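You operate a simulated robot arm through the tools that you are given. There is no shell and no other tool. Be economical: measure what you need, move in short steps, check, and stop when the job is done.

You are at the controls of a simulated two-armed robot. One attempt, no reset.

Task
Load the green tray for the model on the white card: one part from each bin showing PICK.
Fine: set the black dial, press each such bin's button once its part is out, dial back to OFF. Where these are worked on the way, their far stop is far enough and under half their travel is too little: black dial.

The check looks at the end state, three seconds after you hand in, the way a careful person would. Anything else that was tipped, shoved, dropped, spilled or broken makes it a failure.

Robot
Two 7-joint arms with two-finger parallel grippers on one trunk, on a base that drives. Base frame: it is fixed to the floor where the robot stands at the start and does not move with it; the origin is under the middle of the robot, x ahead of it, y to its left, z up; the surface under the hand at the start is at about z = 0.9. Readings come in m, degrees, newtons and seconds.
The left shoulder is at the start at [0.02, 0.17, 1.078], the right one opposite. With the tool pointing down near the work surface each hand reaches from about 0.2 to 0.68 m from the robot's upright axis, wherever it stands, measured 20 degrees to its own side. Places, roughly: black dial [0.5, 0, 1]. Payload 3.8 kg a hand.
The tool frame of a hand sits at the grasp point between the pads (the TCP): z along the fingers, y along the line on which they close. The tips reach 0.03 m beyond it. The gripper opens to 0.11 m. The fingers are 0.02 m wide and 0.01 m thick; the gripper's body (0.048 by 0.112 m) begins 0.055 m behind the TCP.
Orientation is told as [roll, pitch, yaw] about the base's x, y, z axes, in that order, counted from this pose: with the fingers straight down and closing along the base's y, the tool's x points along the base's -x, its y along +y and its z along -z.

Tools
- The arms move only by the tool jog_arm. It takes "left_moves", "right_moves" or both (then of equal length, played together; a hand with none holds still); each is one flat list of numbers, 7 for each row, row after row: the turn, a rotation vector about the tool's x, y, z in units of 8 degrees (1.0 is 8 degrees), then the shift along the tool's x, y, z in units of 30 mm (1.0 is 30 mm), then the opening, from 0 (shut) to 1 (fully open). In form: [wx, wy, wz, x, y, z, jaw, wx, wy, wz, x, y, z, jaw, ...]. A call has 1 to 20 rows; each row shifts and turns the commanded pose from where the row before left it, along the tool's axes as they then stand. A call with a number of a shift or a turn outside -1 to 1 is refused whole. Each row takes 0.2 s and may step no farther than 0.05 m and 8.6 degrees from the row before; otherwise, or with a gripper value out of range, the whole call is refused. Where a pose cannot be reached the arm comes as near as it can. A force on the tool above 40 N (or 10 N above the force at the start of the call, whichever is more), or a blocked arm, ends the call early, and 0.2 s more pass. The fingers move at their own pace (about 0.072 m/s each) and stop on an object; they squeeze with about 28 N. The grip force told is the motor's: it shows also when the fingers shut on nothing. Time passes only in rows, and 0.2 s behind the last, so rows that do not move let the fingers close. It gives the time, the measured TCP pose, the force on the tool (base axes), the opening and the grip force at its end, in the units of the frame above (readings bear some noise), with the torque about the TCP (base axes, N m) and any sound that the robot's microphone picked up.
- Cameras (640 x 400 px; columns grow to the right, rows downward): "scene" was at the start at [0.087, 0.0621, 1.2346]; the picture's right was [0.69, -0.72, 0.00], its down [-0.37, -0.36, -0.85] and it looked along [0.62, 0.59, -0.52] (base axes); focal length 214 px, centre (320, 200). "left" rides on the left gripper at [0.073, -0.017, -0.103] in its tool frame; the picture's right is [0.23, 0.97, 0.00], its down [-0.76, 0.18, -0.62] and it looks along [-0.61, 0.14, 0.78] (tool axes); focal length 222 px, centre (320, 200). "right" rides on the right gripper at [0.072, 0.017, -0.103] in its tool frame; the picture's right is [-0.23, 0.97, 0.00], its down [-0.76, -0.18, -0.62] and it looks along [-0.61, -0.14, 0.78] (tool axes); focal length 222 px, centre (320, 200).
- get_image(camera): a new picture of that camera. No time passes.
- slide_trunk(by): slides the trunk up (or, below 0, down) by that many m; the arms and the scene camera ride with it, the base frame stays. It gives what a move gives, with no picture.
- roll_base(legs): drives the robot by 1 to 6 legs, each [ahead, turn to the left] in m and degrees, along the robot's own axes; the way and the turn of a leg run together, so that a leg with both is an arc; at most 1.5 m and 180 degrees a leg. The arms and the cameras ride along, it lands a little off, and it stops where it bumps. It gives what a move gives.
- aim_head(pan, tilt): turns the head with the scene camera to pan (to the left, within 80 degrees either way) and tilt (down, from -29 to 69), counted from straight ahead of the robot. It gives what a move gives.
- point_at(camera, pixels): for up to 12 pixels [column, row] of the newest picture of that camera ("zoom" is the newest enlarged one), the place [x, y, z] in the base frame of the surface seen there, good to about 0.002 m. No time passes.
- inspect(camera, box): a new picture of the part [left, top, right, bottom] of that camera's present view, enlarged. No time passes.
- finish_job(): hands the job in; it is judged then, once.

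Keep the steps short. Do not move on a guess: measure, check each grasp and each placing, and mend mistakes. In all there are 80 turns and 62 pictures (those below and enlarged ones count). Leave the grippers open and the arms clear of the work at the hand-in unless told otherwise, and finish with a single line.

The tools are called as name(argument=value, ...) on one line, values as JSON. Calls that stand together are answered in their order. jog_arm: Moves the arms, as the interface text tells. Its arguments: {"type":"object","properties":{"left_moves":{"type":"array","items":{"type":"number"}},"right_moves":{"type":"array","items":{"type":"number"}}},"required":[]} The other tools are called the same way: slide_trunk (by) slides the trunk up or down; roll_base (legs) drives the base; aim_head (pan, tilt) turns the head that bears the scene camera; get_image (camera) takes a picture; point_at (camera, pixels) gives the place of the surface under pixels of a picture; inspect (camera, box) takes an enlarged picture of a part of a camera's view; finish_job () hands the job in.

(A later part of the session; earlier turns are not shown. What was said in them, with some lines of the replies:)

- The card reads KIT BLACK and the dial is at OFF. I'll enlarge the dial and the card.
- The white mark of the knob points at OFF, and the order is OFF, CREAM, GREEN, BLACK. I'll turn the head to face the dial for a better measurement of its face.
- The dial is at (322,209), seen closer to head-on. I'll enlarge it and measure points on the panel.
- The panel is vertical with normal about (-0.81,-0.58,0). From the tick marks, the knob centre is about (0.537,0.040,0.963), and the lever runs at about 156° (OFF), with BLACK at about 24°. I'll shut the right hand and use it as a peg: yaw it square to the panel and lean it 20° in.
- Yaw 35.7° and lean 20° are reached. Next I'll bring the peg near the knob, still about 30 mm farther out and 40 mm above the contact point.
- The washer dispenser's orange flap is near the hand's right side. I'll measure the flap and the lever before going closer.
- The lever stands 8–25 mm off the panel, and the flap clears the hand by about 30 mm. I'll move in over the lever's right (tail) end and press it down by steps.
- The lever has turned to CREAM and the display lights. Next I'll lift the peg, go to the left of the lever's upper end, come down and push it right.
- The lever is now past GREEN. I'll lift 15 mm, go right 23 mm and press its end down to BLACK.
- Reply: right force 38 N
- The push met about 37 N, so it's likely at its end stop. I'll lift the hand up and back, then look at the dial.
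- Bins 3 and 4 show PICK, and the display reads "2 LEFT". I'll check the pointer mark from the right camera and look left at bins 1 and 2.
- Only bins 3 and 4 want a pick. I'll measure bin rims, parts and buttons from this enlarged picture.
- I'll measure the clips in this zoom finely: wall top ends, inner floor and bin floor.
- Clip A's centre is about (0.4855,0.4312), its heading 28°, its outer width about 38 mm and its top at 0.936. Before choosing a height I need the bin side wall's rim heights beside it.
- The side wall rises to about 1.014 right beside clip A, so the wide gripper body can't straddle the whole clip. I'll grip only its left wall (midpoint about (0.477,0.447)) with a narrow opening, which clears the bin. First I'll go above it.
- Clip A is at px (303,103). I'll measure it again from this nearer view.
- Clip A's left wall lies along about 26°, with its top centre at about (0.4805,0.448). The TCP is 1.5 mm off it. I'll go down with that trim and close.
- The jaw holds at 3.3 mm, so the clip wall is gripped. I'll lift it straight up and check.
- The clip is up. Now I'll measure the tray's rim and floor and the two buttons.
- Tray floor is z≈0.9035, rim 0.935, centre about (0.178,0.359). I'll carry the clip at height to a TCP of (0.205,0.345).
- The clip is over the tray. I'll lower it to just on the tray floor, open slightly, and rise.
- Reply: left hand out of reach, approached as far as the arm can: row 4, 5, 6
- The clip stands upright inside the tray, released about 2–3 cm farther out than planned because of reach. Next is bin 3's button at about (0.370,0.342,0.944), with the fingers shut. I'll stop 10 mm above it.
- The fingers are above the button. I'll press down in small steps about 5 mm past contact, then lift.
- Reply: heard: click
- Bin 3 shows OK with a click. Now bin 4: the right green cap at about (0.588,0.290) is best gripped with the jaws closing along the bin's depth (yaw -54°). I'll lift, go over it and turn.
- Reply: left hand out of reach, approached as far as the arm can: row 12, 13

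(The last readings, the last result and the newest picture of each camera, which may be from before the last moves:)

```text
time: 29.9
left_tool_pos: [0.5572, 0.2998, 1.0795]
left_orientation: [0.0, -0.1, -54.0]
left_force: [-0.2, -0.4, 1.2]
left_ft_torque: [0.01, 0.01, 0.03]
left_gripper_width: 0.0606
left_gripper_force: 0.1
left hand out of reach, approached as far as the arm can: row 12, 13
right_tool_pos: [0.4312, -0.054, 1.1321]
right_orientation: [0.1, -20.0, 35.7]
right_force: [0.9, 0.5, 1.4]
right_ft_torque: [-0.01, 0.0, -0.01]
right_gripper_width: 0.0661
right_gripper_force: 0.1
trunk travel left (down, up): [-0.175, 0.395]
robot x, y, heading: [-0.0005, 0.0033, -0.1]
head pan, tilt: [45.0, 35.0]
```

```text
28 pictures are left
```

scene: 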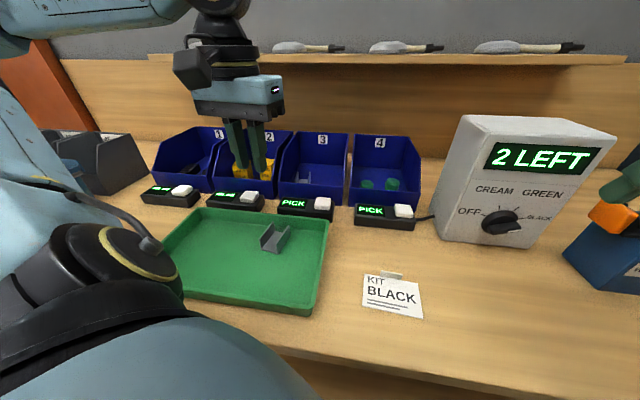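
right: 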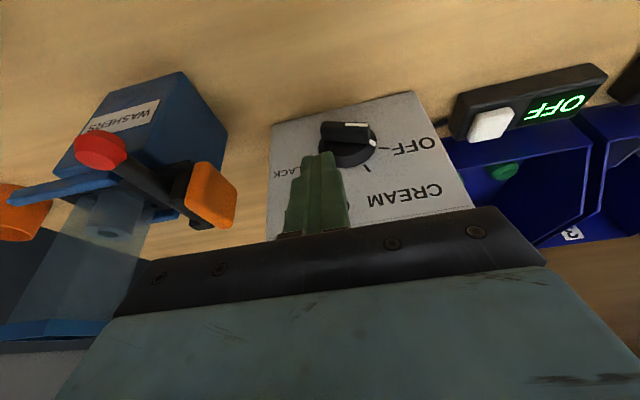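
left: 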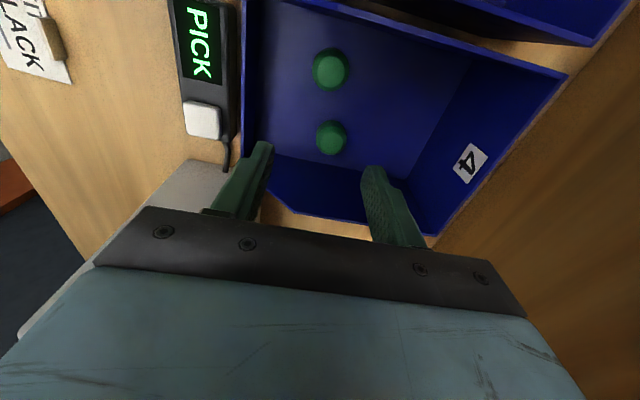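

Reach ran short by about 3 cm. I'll measure both caps and the bin walls from here.

point_at(camera="left", pixels=[[331, 132], [331, 118], [331, 150], [315, 137], [347, 137], [330, 64], [330, 48], [330, 86], [313, 68], [349, 68], [340, 100], [300, 185]])

inspect(camera="left", box=[230, 20, 430, 180])

```text
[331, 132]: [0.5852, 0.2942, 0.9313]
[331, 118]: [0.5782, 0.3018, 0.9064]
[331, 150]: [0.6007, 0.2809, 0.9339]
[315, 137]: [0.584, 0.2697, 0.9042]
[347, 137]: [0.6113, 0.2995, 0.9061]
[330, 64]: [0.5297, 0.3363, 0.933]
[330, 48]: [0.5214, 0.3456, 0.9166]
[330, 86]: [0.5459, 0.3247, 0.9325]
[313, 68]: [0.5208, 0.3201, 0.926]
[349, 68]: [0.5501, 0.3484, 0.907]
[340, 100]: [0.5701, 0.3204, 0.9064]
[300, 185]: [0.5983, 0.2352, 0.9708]
```

```text
2.50 times, centred on (330, 100) of left
```

zoom: 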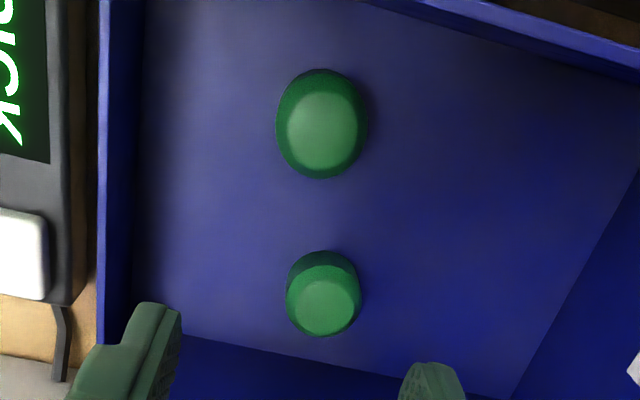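

The left cap, C, has its top centre at about (0.5355,0.332), which is within reach. I'll shift over it and come down to z≈1.0, tips still above it, and check.

jog_arm(left_moves=[0, 0, 0, 0.647, 0.023, 0, 0.55, 0, 0, 0, 0.647, 0.023, 0, 0.55, 0, 0, 0, 0, 0, 0.883, 0.55, 0, 0, 0, 0, 0, 0.883, 0.55, 0, 0, 0, 0, 0, 0.883, 0.55])

get_image(camera="left")

inspect(camera="scene", box=[280, 90, 440, 220])

```text
time: 31.1
left_tool_pos: [0.5348, 0.3314, 0.998]
left_orientation: [0.0, 0.0, -53.9]
left_force: [-0.5, 0.7, 0.4]
left_ft_torque: [0.0, 0.01, 0.0]
left_gripper_width: 0.0603
left_gripper_force: 0.0
right_tool_pos: [0.4322, -0.0544, 1.1316]
right_orientation: [0.0, -20.0, 35.6]
right_force: [-0.6, 0.3, -0.7]
right_ft_torque: [-0.01, 0.03, 0.02]
right_gripper_width: 0.0661
right_gripper_force: 0.0
trunk travel left (down, up): [-0.175, 0.395]
robot x, y, heading: [-0.0021, -0.0018, -0.1]
head pan, tilt: [45.0, 35.0]
```

```text
26 pictures are left
```

left: 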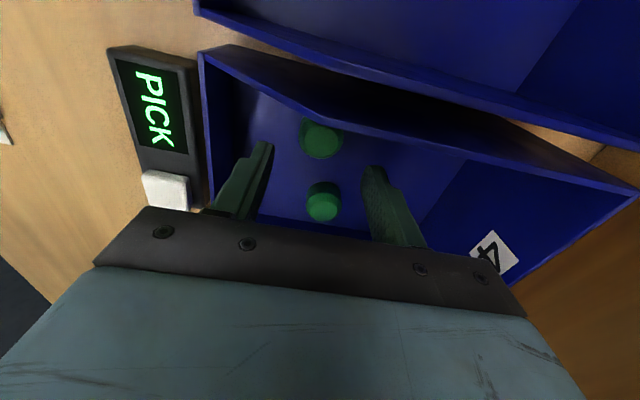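

```text
3.08 times, centred on (360, 155) of scene
```

zoom: 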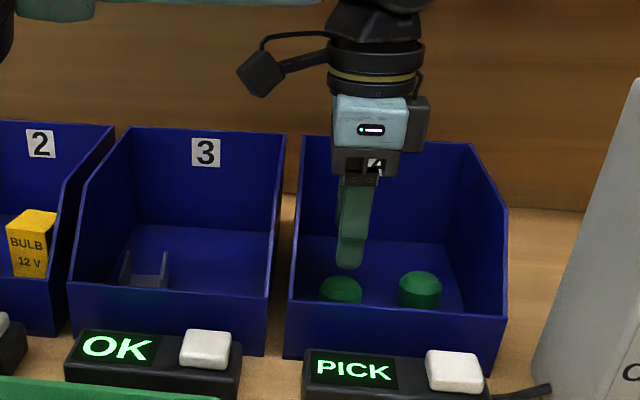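

The fingers are over cap C, and the hand camera sits well above the bin wall. I'll go down to z≈0.943 and close.

jog_arm(left_moves=[0, 0, 0, 0, 0, 0.61, 0.55, 0, 0, 0, 0, 0, 0.61, 0.55, 0, 0, 0, 0, 0, 0.61, 0.55, 0, 0, 0, 0, 0, 0, 0.55, 0, 0, 0, 0, 0, 0, 0.2, 0, 0, 0, 0, 0, 0, 0.2, 0, 0, 0, 0, 0, 0, 0.2, 0, 0, 0, 0, 0, 0, 0.2])

get_image(camera="left")

```text
time: 32.9
left_tool_pos: [0.5335, 0.3308, 0.9431]
left_orientation: [-0.1, -0.1, -53.9]
left_force: [0.2, 0.9, 0.7]
left_ft_torque: [-0.01, 0.01, 0.02]
left_gripper_width: 0.0358
left_gripper_force: 27.7
right_tool_pos: [0.4323, -0.0539, 1.1325]
right_orientation: [0.0, -20.0, 35.8]
right_force: [-0.1, -0.8, 0.2]
right_ft_torque: [0.03, -0.01, -0.03]
right_gripper_width: 0.0661
right_gripper_force: 0.1
trunk travel left (down, up): [-0.175, 0.395]
robot x, y, heading: [-0.0002, 0.0008, 0.1]
head pan, tilt: [45.0, 35.0]
```

```text
24 pictures are left
```

left: 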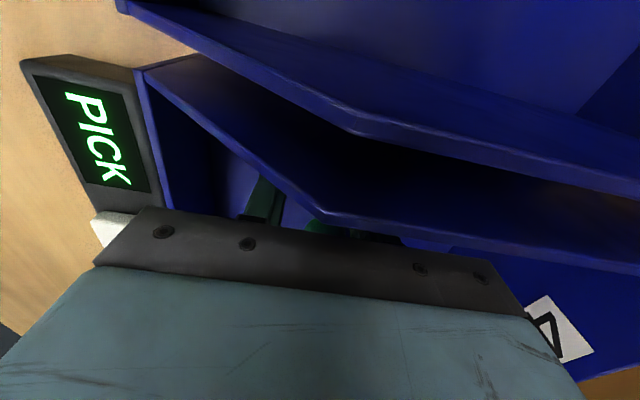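

Gripped at 35.8 mm with 27.7 N. I'll lift it straight up to about 1.10 and check.

jog_arm(left_moves=[0, 0, 0, 0, 0, -0.4, 0.2, 0, 0, 0, 0, 0, -0.8, 0.2, 0, 0, 0, 0, 0, -0.8, 0.2, 0, 0, 0, 0, 0, -0.8, 0.2, 0, 0, 0, 0, 0, -0.8, 0.2, 0, 0, 0, 0, 0, -0.8, 0.2, 0, 0, 0, 0, 0, -0.8, 0.2])

get_image(camera="scene")

```text
time: 34.5
left_tool_pos: [0.5338, 0.3292, 1.1019]
left_orientation: [-0.1, 0.0, -54.0]
left_force: [0.7, 0.5, -0.1]
left_ft_torque: [-0.07, 0.02, 0.0]
left_gripper_width: 0.0358
left_gripper_force: 27.7
right_tool_pos: [0.4313, -0.0547, 1.1316]
right_orientation: [-0.1, -20.0, 35.7]
right_force: [1.2, 0.0, 0.1]
right_ft_torque: [-0.01, 0.01, 0.01]
right_gripper_width: 0.0659
right_gripper_force: 0.1
trunk travel left (down, up): [-0.175, 0.395]
robot x, y, heading: [-0.0036, -0.0006, -0.1]
head pan, tilt: [45.0, 35.0]
```

```text
23 pictures are left
```

scene: 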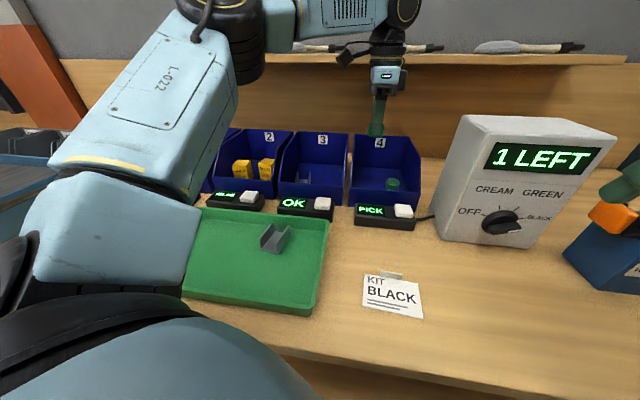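

The cap is held and the display reads "1 LEFT". I'll turn back towards yaw 0 and carry it over the tray's left part, and measure the clip's place.

point_at(camera="scene", pixels=[[264, 232], [288, 228], [276, 244], [262, 250]])

jog_arm(left_moves=[0, 0, -1, 0, 0, 0, 0.2, 0, 0, -1, 0, 0, 0, 0.2, 0, 0, -1, 0, 0, 0, 0.2, 0, 0, -1, 0, 0, 0, 0.2, 0, 0, -1, 0, 0, 0, 0.2, 0, 0, -1, 0, 0, 0, 0.2, 0, 0, -1, 0, 0, 0, 0.2, 0, 0, 0, 0.919, 0.288, 0, 0.2, 0, 0, 0, 0.919, 0.288, 0, 0.2, 0, 0, 0, 0.919, 0.288, 0, 0.2, 0, 0, 0, 0.919, 0.288, 0, 0.2, 0, 0, 0, 0.919, 0.288, 0, 0.2, 0, 0, 0, 0.919, 0.288, 0, 0.2, 0, 0, 0, 0.919, 0.288, 0, 0.2, 0, 0, 0, 0.919, 0.288, 0, 0.2, 0, 0, 0, 0.919, 0.288, 0, 0.2, 0, 0, 0, 0.919, 0.288, 0, 0.2, 0, 0, 0, 0.919, 0.288, 0, 0.2, 0, 0, 0, 0.919, 0.288, 0, 0.2])

get_image(camera="scene")

```text
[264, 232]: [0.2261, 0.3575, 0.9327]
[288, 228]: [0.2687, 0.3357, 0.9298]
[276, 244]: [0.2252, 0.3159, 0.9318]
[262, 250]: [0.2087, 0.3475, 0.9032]
```

```text
time: 38.5
left_tool_pos: [0.1939, 0.4223, 1.0988]
left_orientation: [0.1, 0.1, 2.0]
left_force: [-0.5, 1.2, 0.0]
left_ft_torque: [0.01, -0.01, 0.0]
left_gripper_width: 0.0355
left_gripper_force: 28.0
right_tool_pos: [0.4298, -0.0552, 1.1318]
right_orientation: [0.0, -20.2, 35.7]
right_force: [0.2, -0.2, 0.4]
right_ft_torque: [0.01, -0.01, -0.01]
right_gripper_width: 0.066
right_gripper_force: 0.0
trunk travel left (down, up): [-0.175, 0.395]
robot x, y, heading: [-0.0012, -0.0003, -0.2]
head pan, tilt: [45.0, 35.0]
```

```text
22 pictures are left
```

scene: 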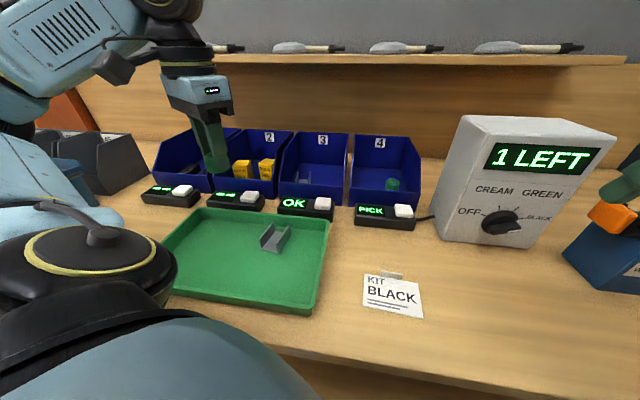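

The cap is over the tray's left part with clearance from the rim and the clip. I'll lower it, release and rise.

jog_arm(left_moves=[0, 0, 0, 0, 0, 0.87, 0.2, 0, 0, 0, 0, 0, 0.87, 0.2, 0, 0, 0, 0, 0, 0.87, 0.2, 0, 0, 0, 0, 0, 0.87, 0.2, 0, 0, 0, 0, 0, 0.87, 0.2, 0, 0, 0, 0, 0, 0.85, 0.2, 0, 0, 0, 0, 0, 0, 0.2, 0, 0, 0, 0, 0, 0, 0.45, 0, 0, 0, 0, 0, 0, 0.45, 0, 0, 0, 0, 0, -0.4, 0.45, 0, 0, 0, 0, 0, -0.9, 0.45, 0, 0, 0, 0, 0, -0.9, 0.45, 0, 0, 0, 0, 0, -0.9, 0.45, 0, 0, 0, 0, 0, -0.9, 0.45, 0, 0, 0, 0, 0, -0.9, 0.45])

get_image(camera="scene")

```text
time: 41.7
left_tool_pos: [0.2002, 0.4223, 1.0945]
left_orientation: [0.0, 0.1, 2.1]
left_force: [-0.7, 0.3, 0.4]
left_ft_torque: [-0.01, -0.04, 0.01]
left_gripper_width: 0.0496
left_gripper_force: 0.1
right_tool_pos: [0.4325, -0.0542, 1.132]
right_orientation: [-0.1, -20.1, 35.7]
right_force: [0.7, -0.1, -0.7]
right_ft_torque: [-0.04, 0.01, 0.01]
right_gripper_width: 0.0663
right_gripper_force: 0.0
trunk travel left (down, up): [-0.175, 0.395]
robot x, y, heading: [0.0, -0.0022, 0.0]
head pan, tilt: [45.0, 35.0]
```

```text
21 pictures are left
```

scene: 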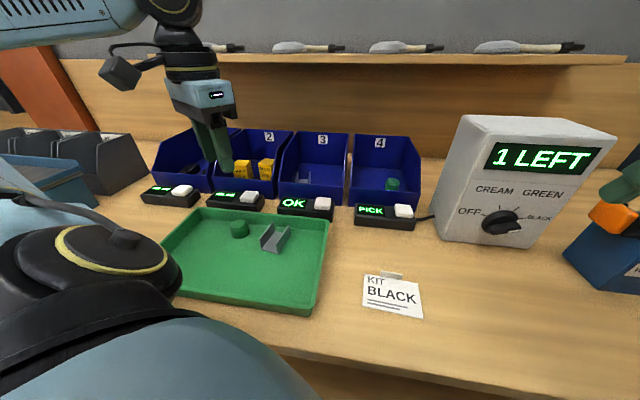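

Both parts sit upright in the tray. Next is bin 4's button at about (0.479,0.194). I'll go over it with the fingers shut, turn to yaw -46° to stay clear of the control box, and stop about 11 mm above.

jog_arm(left_moves=[0, 0, 0, -0.903, -0.792, 0, 0, 0, 0, 0, -0.903, -0.792, 0, 0, 0, 0, 0, -0.903, -0.792, 0, 0, 0, 0, 0, -0.903, -0.792, 0, 0, 0, 0, 0, -0.903, -0.792, 0, 0, 0, 0, 0, -0.903, -0.792, 0, 0, 0, 0, 0, -0.903, -0.792, 0, 0, 0, 0, 0, -0.903, -0.792, 0, 0, 0, 0, 0, -0.903, -0.792, 0, 0, 0, 0, 0, -0.903, -0.792, 0, 0, 0, 0, 1, 0, 0, 0, 0, 0, 0, 1, 0, 0, 0, 0, 0, 0, 1, 0, 0, 0, 0, 0, 0, 1, 0, 0, 0, 0, 0, 0, 1, 0, 0, 0, 0, 0, 0, 1, 0, 0, 0, 0, 0, 0, 0, 0, 0, 0.9, 0, 0, 0, 0, 0, 0, 0.9, 0, 0, 0, 0, 0, 0, 0.9, 0, 0, 0, 0, 0, 0, 0.9, 0])

inspect(camera="scene", box=[330, 130, 490, 240])

```text
time: 45.9
left_tool_pos: [0.4809, 0.1922, 0.9861]
left_orientation: [-0.1, 0.0, -45.9]
left_force: [0.0, 0.0, -0.7]
left_ft_torque: [-0.01, 0.03, -0.03]
left_gripper_width: 0.0001
left_gripper_force: 27.7
right_tool_pos: [0.4315, -0.0548, 1.1326]
right_orientation: [0.0, -20.0, 35.8]
right_force: [0.0, -0.5, -0.4]
right_ft_torque: [-0.01, 0.0, 0.0]
right_gripper_width: 0.0656
right_gripper_force: 0.1
trunk travel left (down, up): [-0.175, 0.395]
robot x, y, heading: [0.0009, -0.0005, 0.0]
head pan, tilt: [45.0, 35.0]
```

```text
3.64 times, centred on (410, 185) of scene
```

zoom: 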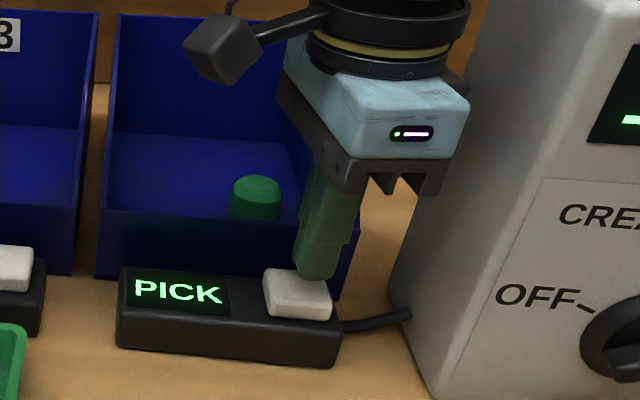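

The tip looks slightly right of the button's middle. I'll measure the button top.

point_at(camera="zoom", pixels=[[268, 290], [325, 300], [298, 292], [275, 270], [296, 302]])

```text
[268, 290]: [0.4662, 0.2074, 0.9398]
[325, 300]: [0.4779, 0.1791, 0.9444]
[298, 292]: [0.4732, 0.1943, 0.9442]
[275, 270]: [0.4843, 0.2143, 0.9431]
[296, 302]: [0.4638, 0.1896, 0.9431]
```

The button centre is about (0.4775,0.1965). I'll shift 5 mm left and press.

jog_arm(left_moves=[0, 0, 0, 0.18, 0, 0.1, 0, 0, 0, 0, 0, 0, 0.15, 0, 0, 0, 0, 0, 0, 0.116, 0, 0, 0, 0, 0, 0, 0.116, 0, 0, 0, 0, 0, 0, 0.09, 0])

inspect(camera="scene", box=[270, 120, 590, 240])

```text
time: 47.1
left_tool_pos: [0.4747, 0.1987, 0.9682]
left_orientation: [0.2, -0.1, -45.9]
left_force: [1.7, -1.4, 6.9]
left_ft_torque: [-0.01, -0.02, -0.02]
left_gripper_width: 0.0
left_gripper_force: 28.2
right_tool_pos: [0.4322, -0.0543, 1.1324]
right_orientation: [0.0, -20.0, 35.8]
right_force: [-0.2, 0.1, 0.1]
right_ft_torque: [-0.04, -0.02, -0.02]
right_gripper_width: 0.0662
right_gripper_force: 0.1
trunk travel left (down, up): [-0.175, 0.395]
robot x, y, heading: [-0.0023, -0.0027, 0.1]
head pan, tilt: [45.0, 35.0]
heard: click
```

```text
2.00 times, centred on (430, 180) of scene
```

zoom: 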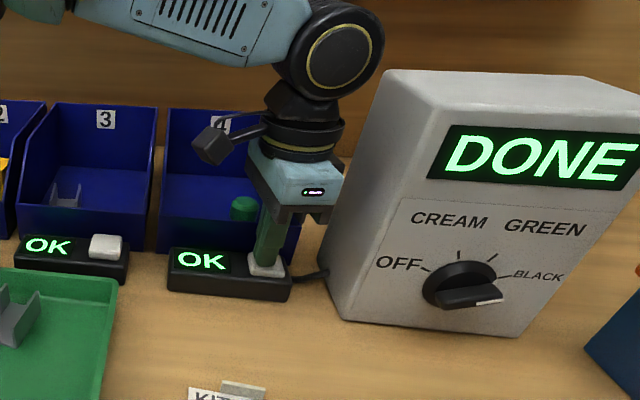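

The display says DONE and bin 4 shows OK. I'll withdraw the left arm, shut the right fingers, and aim the head back at the dial.

jog_arm(left_moves=[0, 0, 0, 0, 0, -0.9, 0, 0, 0, 0, 0, 0, -0.9, 0, 0, 0, 0, 0, 0, -0.9, 0, 0, 0, 0, 0, 0, -0.9, 0, 0, 0, 0, 0, 0, -0.9, 0, 0, 0, 0, 0, 0, -0.9, 0, 0, 0, 0, 0.99, 0.116, 0, 0, 0, 0, 0, 0.99, 0.116, 0, 0, 0, 0, 0, 0.99, 0.116, 0, 0, 0, 0, 0, 0.99, 0.116, 0, 0, 0, 0, 0, 0.99, 0.116, 0, 0, 0, 0, 0, 0.99, 0.116, 0, 0.6, 0, 0, 0, 0.99, 0.116, 0, 0.6, 0, 0, 0, 0.99, 0.116, 0, 0.6], right_moves=[0, 0, 0, 0, 0, 0, 0, 0, 0, 0, 0, 0, 0, 0, 0, 0, 0, 0, 0, 0, 0, 0, 0, 0, 0, 0, 0, 0, 0, 0, 0, 0, 0, 0, 0, 0, 0, 0, 0, 0, 0, 0, 0, 0, 0, 0, 0, 0, 0, 0, 0, 0, 0, 0, 0, 0, 0, 0, 0, 0, 0, 0, 0, 0, 0, 0, 0, 0, 0, 0, 0, 0, 0, 0, 0, 0, 0, 0, 0, 0, 0, 0, 0, 0, 0, 0, 0, 0, 0, 0, 0, 0, 0, 0, 0, 0, 0, 0])

aim_head(pan=5, tilt=30)

get_image(camera="scene")

```text
time: 50.1
left_tool_pos: [0.328, 0.39, 1.1283]
left_orientation: [0.0, 0.1, -45.9]
left_force: [0.3, 0.8, -0.3]
left_ft_torque: [-0.04, -0.01, -0.01]
left_gripper_width: 0.0658
left_gripper_force: 0.1
right_tool_pos: [0.4311, -0.0522, 1.1329]
right_orientation: [0.0, -20.0, 35.7]
right_force: [0.1, -0.1, 0.3]
right_ft_torque: [0.0, 0.01, -0.02]
right_gripper_width: 0.0001
right_gripper_force: 28.1
trunk travel left (down, up): [-0.175, 0.395]
robot x, y, heading: [-0.0001, 0.0007, -0.0]
head pan, tilt: [45.0, 35.0]
```

```text
time: 51.2
left_tool_pos: [0.3301, 0.3898, 1.1282]
left_orientation: [0.0, 0.0, -45.8]
left_force: [0.8, -0.1, 0.2]
left_ft_torque: [-0.01, -0.02, -0.01]
left_gripper_width: 0.0657
left_gripper_force: 0.1
right_tool_pos: [0.4321, -0.0536, 1.1312]
right_orientation: [0.0, -20.0, 35.7]
right_force: [-0.5, 0.0, 0.1]
right_ft_torque: [0.02, -0.01, -0.03]
right_gripper_width: 0.0001
right_gripper_force: 27.7
trunk travel left (down, up): [-0.175, 0.395]
robot x, y, heading: [-0.0024, -0.0019, -0.1]
head pan, tilt: [5.0, 30.0]
```

```text
18 pictures are left
```

scene: 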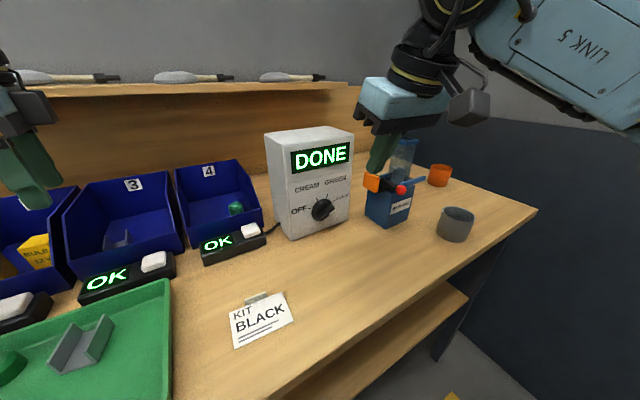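

I'll mirror the move: bring the peg over the lever's left (tail) end and press it down.

jog_arm(right_moves=[0, 0, 0, -0.339, 0.183, 0.823, 0, 0, 0, 0, -0.339, 0.183, 0.823, 0, 0, 0, 0, -0.339, 0.183, 0.823, 0, 0, 0, 0, -0.339, 0.183, 0.823, 0, 0, 0, 0, -0.339, 0.183, 0.823, 0, 0, 0, 0, -0.339, 0.183, 0.823, 0, 0, 0, 0, 0.0775, 0, 0.213, 0, 0, 0, 0, 0.0775, 0, 0.213, 0, 0, 0, 0, 0.0775, 0, 0.213, 0, 0, 0, 0, 0.0775, 0, 0.213, 0, 0, 0, 0, 0.0775, 0, 0.213, 0])

inspect(camera="scene", box=[256, 130, 384, 240])

```text
time: 53.6
left_tool_pos: [0.327, 0.3895, 1.1284]
left_orientation: [0.1, 0.0, -45.9]
left_force: [-0.5, -0.3, 0.2]
left_ft_torque: [-0.01, 0.02, 0.01]
left_gripper_width: 0.0661
left_gripper_force: 0.1
right_tool_pos: [0.4997, 0.0371, 0.9855]
right_orientation: [0.0, -20.4, 35.8]
right_force: [-5.4, 0.5, 18.3]
right_ft_torque: [-0.12, -0.28, 0.06]
right_gripper_width: 0.0
right_gripper_force: 28.7
trunk travel left (down, up): [-0.175, 0.395]
robot x, y, heading: [-0.0009, 0.0004, -0.1]
head pan, tilt: [5.0, 30.0]
```

```text
3.64 times, centred on (320, 185) of scene
```

zoom: 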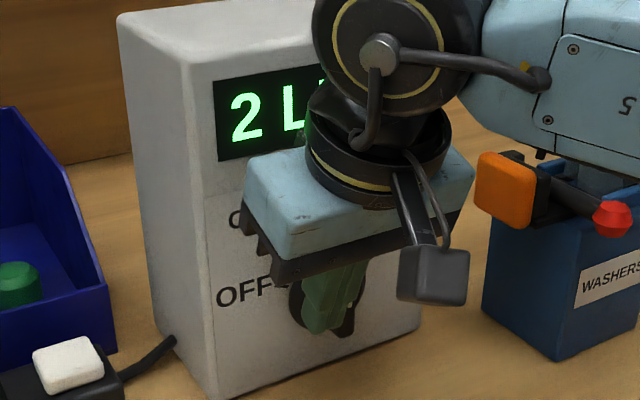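

It has turned back past GREEN. Next I'll lift, go to the right of the lever's upper end, come down and push it left.

jog_arm(right_moves=[0, 0, 0, -0.285, 0, -0.783, 0, 0, 0, 0, -0.285, 0, -0.783, 0, 0, 0, 0, 0, -0.86, 0, 0, 0, 0, 0, 0, -0.86, 0, 0, 0, 0, 0, 0.3135, 0, 0.861, 0, 0, 0, 0, 0, 0.23, 0, 0, 0, 0, 0, 0, 0.23, 0, 0, 0, 0, 0, 0, 0.23, 0, 0, 0, 0, 0, 0, 0.23, 0, 0])

inspect(camera="scene", box=[256, 130, 384, 240])

```text
time: 55.6
left_tool_pos: [0.3287, 0.3901, 1.1289]
left_orientation: [0.0, 0.0, -45.9]
left_force: [-0.3, 0.0, 0.1]
left_ft_torque: [0.02, -0.05, 0.0]
left_gripper_width: 0.0659
left_gripper_force: 0.1
right_tool_pos: [0.5142, 0.0178, 1.0044]
right_orientation: [0.1, -20.0, 35.8]
right_force: [-1.6, -2.2, 1.9]
right_ft_torque: [0.0, 0.1, 0.04]
right_gripper_width: 0.0001
right_gripper_force: 27.3
trunk travel left (down, up): [-0.175, 0.395]
robot x, y, heading: [-0.0004, 0.0011, 0.1]
head pan, tilt: [5.0, 30.0]
```

```text
3.64 times, centred on (320, 185) of scene
```

zoom: 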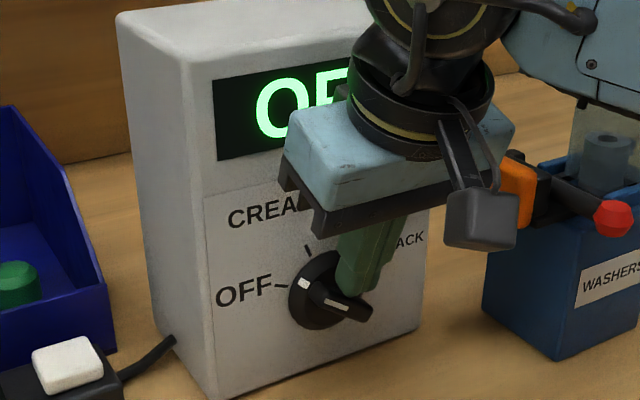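

The display already reads OF…, with the pointer not quite on the tick. I'll finish by lifting, going left 24 mm and pressing the pointer end down to its stop.

jog_arm(right_moves=[0, 0, 0, -0.171, 0, -0.47, 0, 0, 0, 0, 0, 0.8, 0, 0, 0, 0, 0, 0.0684, 0, 0.188, 0, 0, 0, 0, 0.0684, 0, 0.188, 0, 0, 0, 0, 0.0684, 0, 0.188, 0])

jog_arm(right_moves=[0, 0, 0, -0.285, 0, -0.783, 0, 0, 0, 0, 0.44, 0, -0.75, 0, 0, 0, 0, 0.44, -0.3, -0.75, 0, 0, 0, 0, 0.44, -0.3, -0.75, 0, 0, 0, 0, 0.44, -0.3, -0.75, 0, 0, 0, 0, 0.44, -0.3, -0.75, 0.6, 0, 0, 0, 0, -0.3, -0.75, 0.6, 0, 0, 0, 0, 0, 0, 0.6])

inspect(camera="scene", box=[256, 130, 384, 240])

get_image(camera="scene")

```text
time: 57.0
left_tool_pos: [0.3283, 0.389, 1.129]
left_orientation: [0.1, 0.1, -46.0]
left_force: [0.8, 1.1, 1.0]
left_ft_torque: [0.02, 0.03, -0.01]
left_gripper_width: 0.0661
left_gripper_force: 0.1
right_tool_pos: [0.4996, 0.037, 1.0089]
right_orientation: [0.2, -21.2, 35.7]
right_force: [-5.6, -1.3, 10.7]
right_ft_torque: [-0.05, 0.11, 0.03]
right_gripper_width: 0.0
right_gripper_force: 27.8
trunk travel left (down, up): [-0.175, 0.395]
robot x, y, heading: [-0.0015, -0.0007, -0.2]
head pan, tilt: [5.0, 30.0]
stopped in row 5 (right hand): the force on the tool passed its limit at 41 N (the readings are from after the stop); the commanded pose is now the measured one
```

```text
time: 58.8
left_tool_pos: [0.3294, 0.3893, 1.128]
left_orientation: [0.0, 0.0, -45.9]
left_force: [-0.3, 1.0, 0.6]
left_ft_torque: [-0.03, -0.02, -0.05]
left_gripper_width: 0.066
left_gripper_force: 0.0
right_tool_pos: [0.4385, -0.0618, 1.1342]
right_orientation: [0.1, -20.9, 35.7]
right_force: [0.7, 0.4, -0.3]
right_ft_torque: [0.0, 0.0, 0.01]
right_gripper_width: 0.0656
right_gripper_force: 0.0
trunk travel left (down, up): [-0.175, 0.395]
robot x, y, heading: [-0.0027, 0.0014, 0.1]
head pan, tilt: [5.0, 30.0]
```

```text
3.64 times, centred on (320, 185) of scene
```

zoom: 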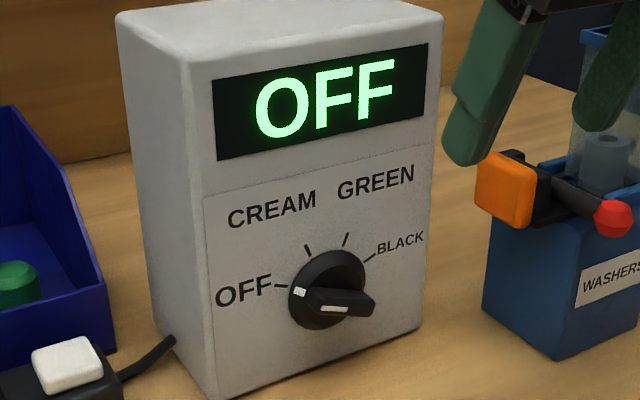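

```text
14 pictures are left
```

scene: 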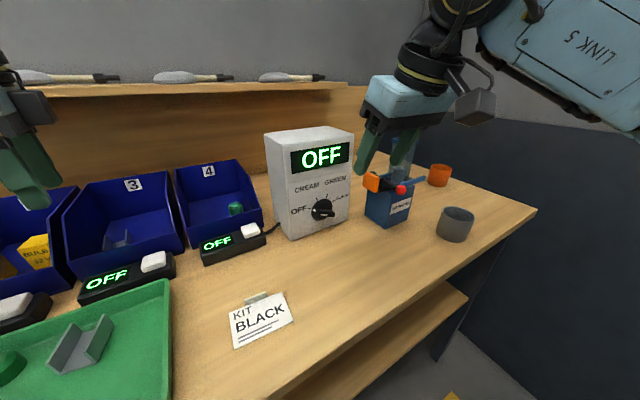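

The dial points at OFF, all displays are OFF, and everything else stands as it was. I'll raise both hands a little clear with the jaws open, then take a last look at the tray.

jog_arm(left_moves=[0, 0, 0, 0, 0, -0.8, 1, 0, 0, 0, 0, 0, -0.8, 1, 0, 0, 0, 0, 0, 0, 1], right_moves=[0, 0, 0, 0.4, 0, -0.9, 1, 0, 0, 0, 0.4, 0, -0.9, 1, 0, 0, 0, 0, 0, 0, 1])

aim_head(pan=43.9, tilt=31.3)

get_image(camera="scene")

```text
time: 59.6
left_tool_pos: [0.3293, 0.3888, 1.1732]
left_orientation: [0.0, 0.0, -45.9]
left_force: [-0.4, -0.8, 0.3]
left_ft_torque: [-0.02, 0.0, 0.01]
left_gripper_width: 0.11
left_gripper_force: 0.0
right_tool_pos: [0.4054, -0.0854, 1.1745]
right_orientation: [0.0, -20.9, 35.7]
right_force: [-0.3, -0.3, -0.5]
right_ft_torque: [0.03, -0.02, -0.01]
right_gripper_width: 0.11
right_gripper_force: 0.1
trunk travel left (down, up): [-0.175, 0.395]
robot x, y, heading: [0.0001, -0.0024, -0.0]
head pan, tilt: [5.0, 30.0]
```

```text
time: 60.6
left_tool_pos: [0.3285, 0.3878, 1.1745]
left_orientation: [0.0, 0.0, -45.9]
left_force: [-0.3, 0.1, -0.1]
left_ft_torque: [0.0, 0.02, 0.01]
left_gripper_width: 0.1101
left_gripper_force: 0.0
right_tool_pos: [0.4045, -0.0858, 1.1755]
right_orientation: [0.0, -20.9, 35.7]
right_force: [-0.4, 0.0, 0.2]
right_ft_torque: [-0.01, 0.03, 0.0]
right_gripper_width: 0.11
right_gripper_force: 0.1
trunk travel left (down, up): [-0.175, 0.395]
robot x, y, heading: [-0.0003, -0.001, 0.1]
head pan, tilt: [43.9, 31.3]
```

```text
13 pictures are left
```

scene: 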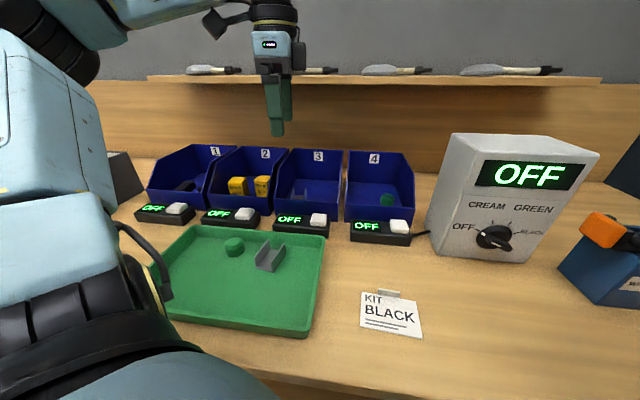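

The tray holds one clip and one cap, the dial is at OFF, nothing else has moved and the hands are open and clear. Handing in.

finish_job()

```text
The job is handed in.
```

The tray is loaded for BLACK with one clip from bin 3 and one cap from bin 4; both buttons were pressed and the dial is back at OFF.
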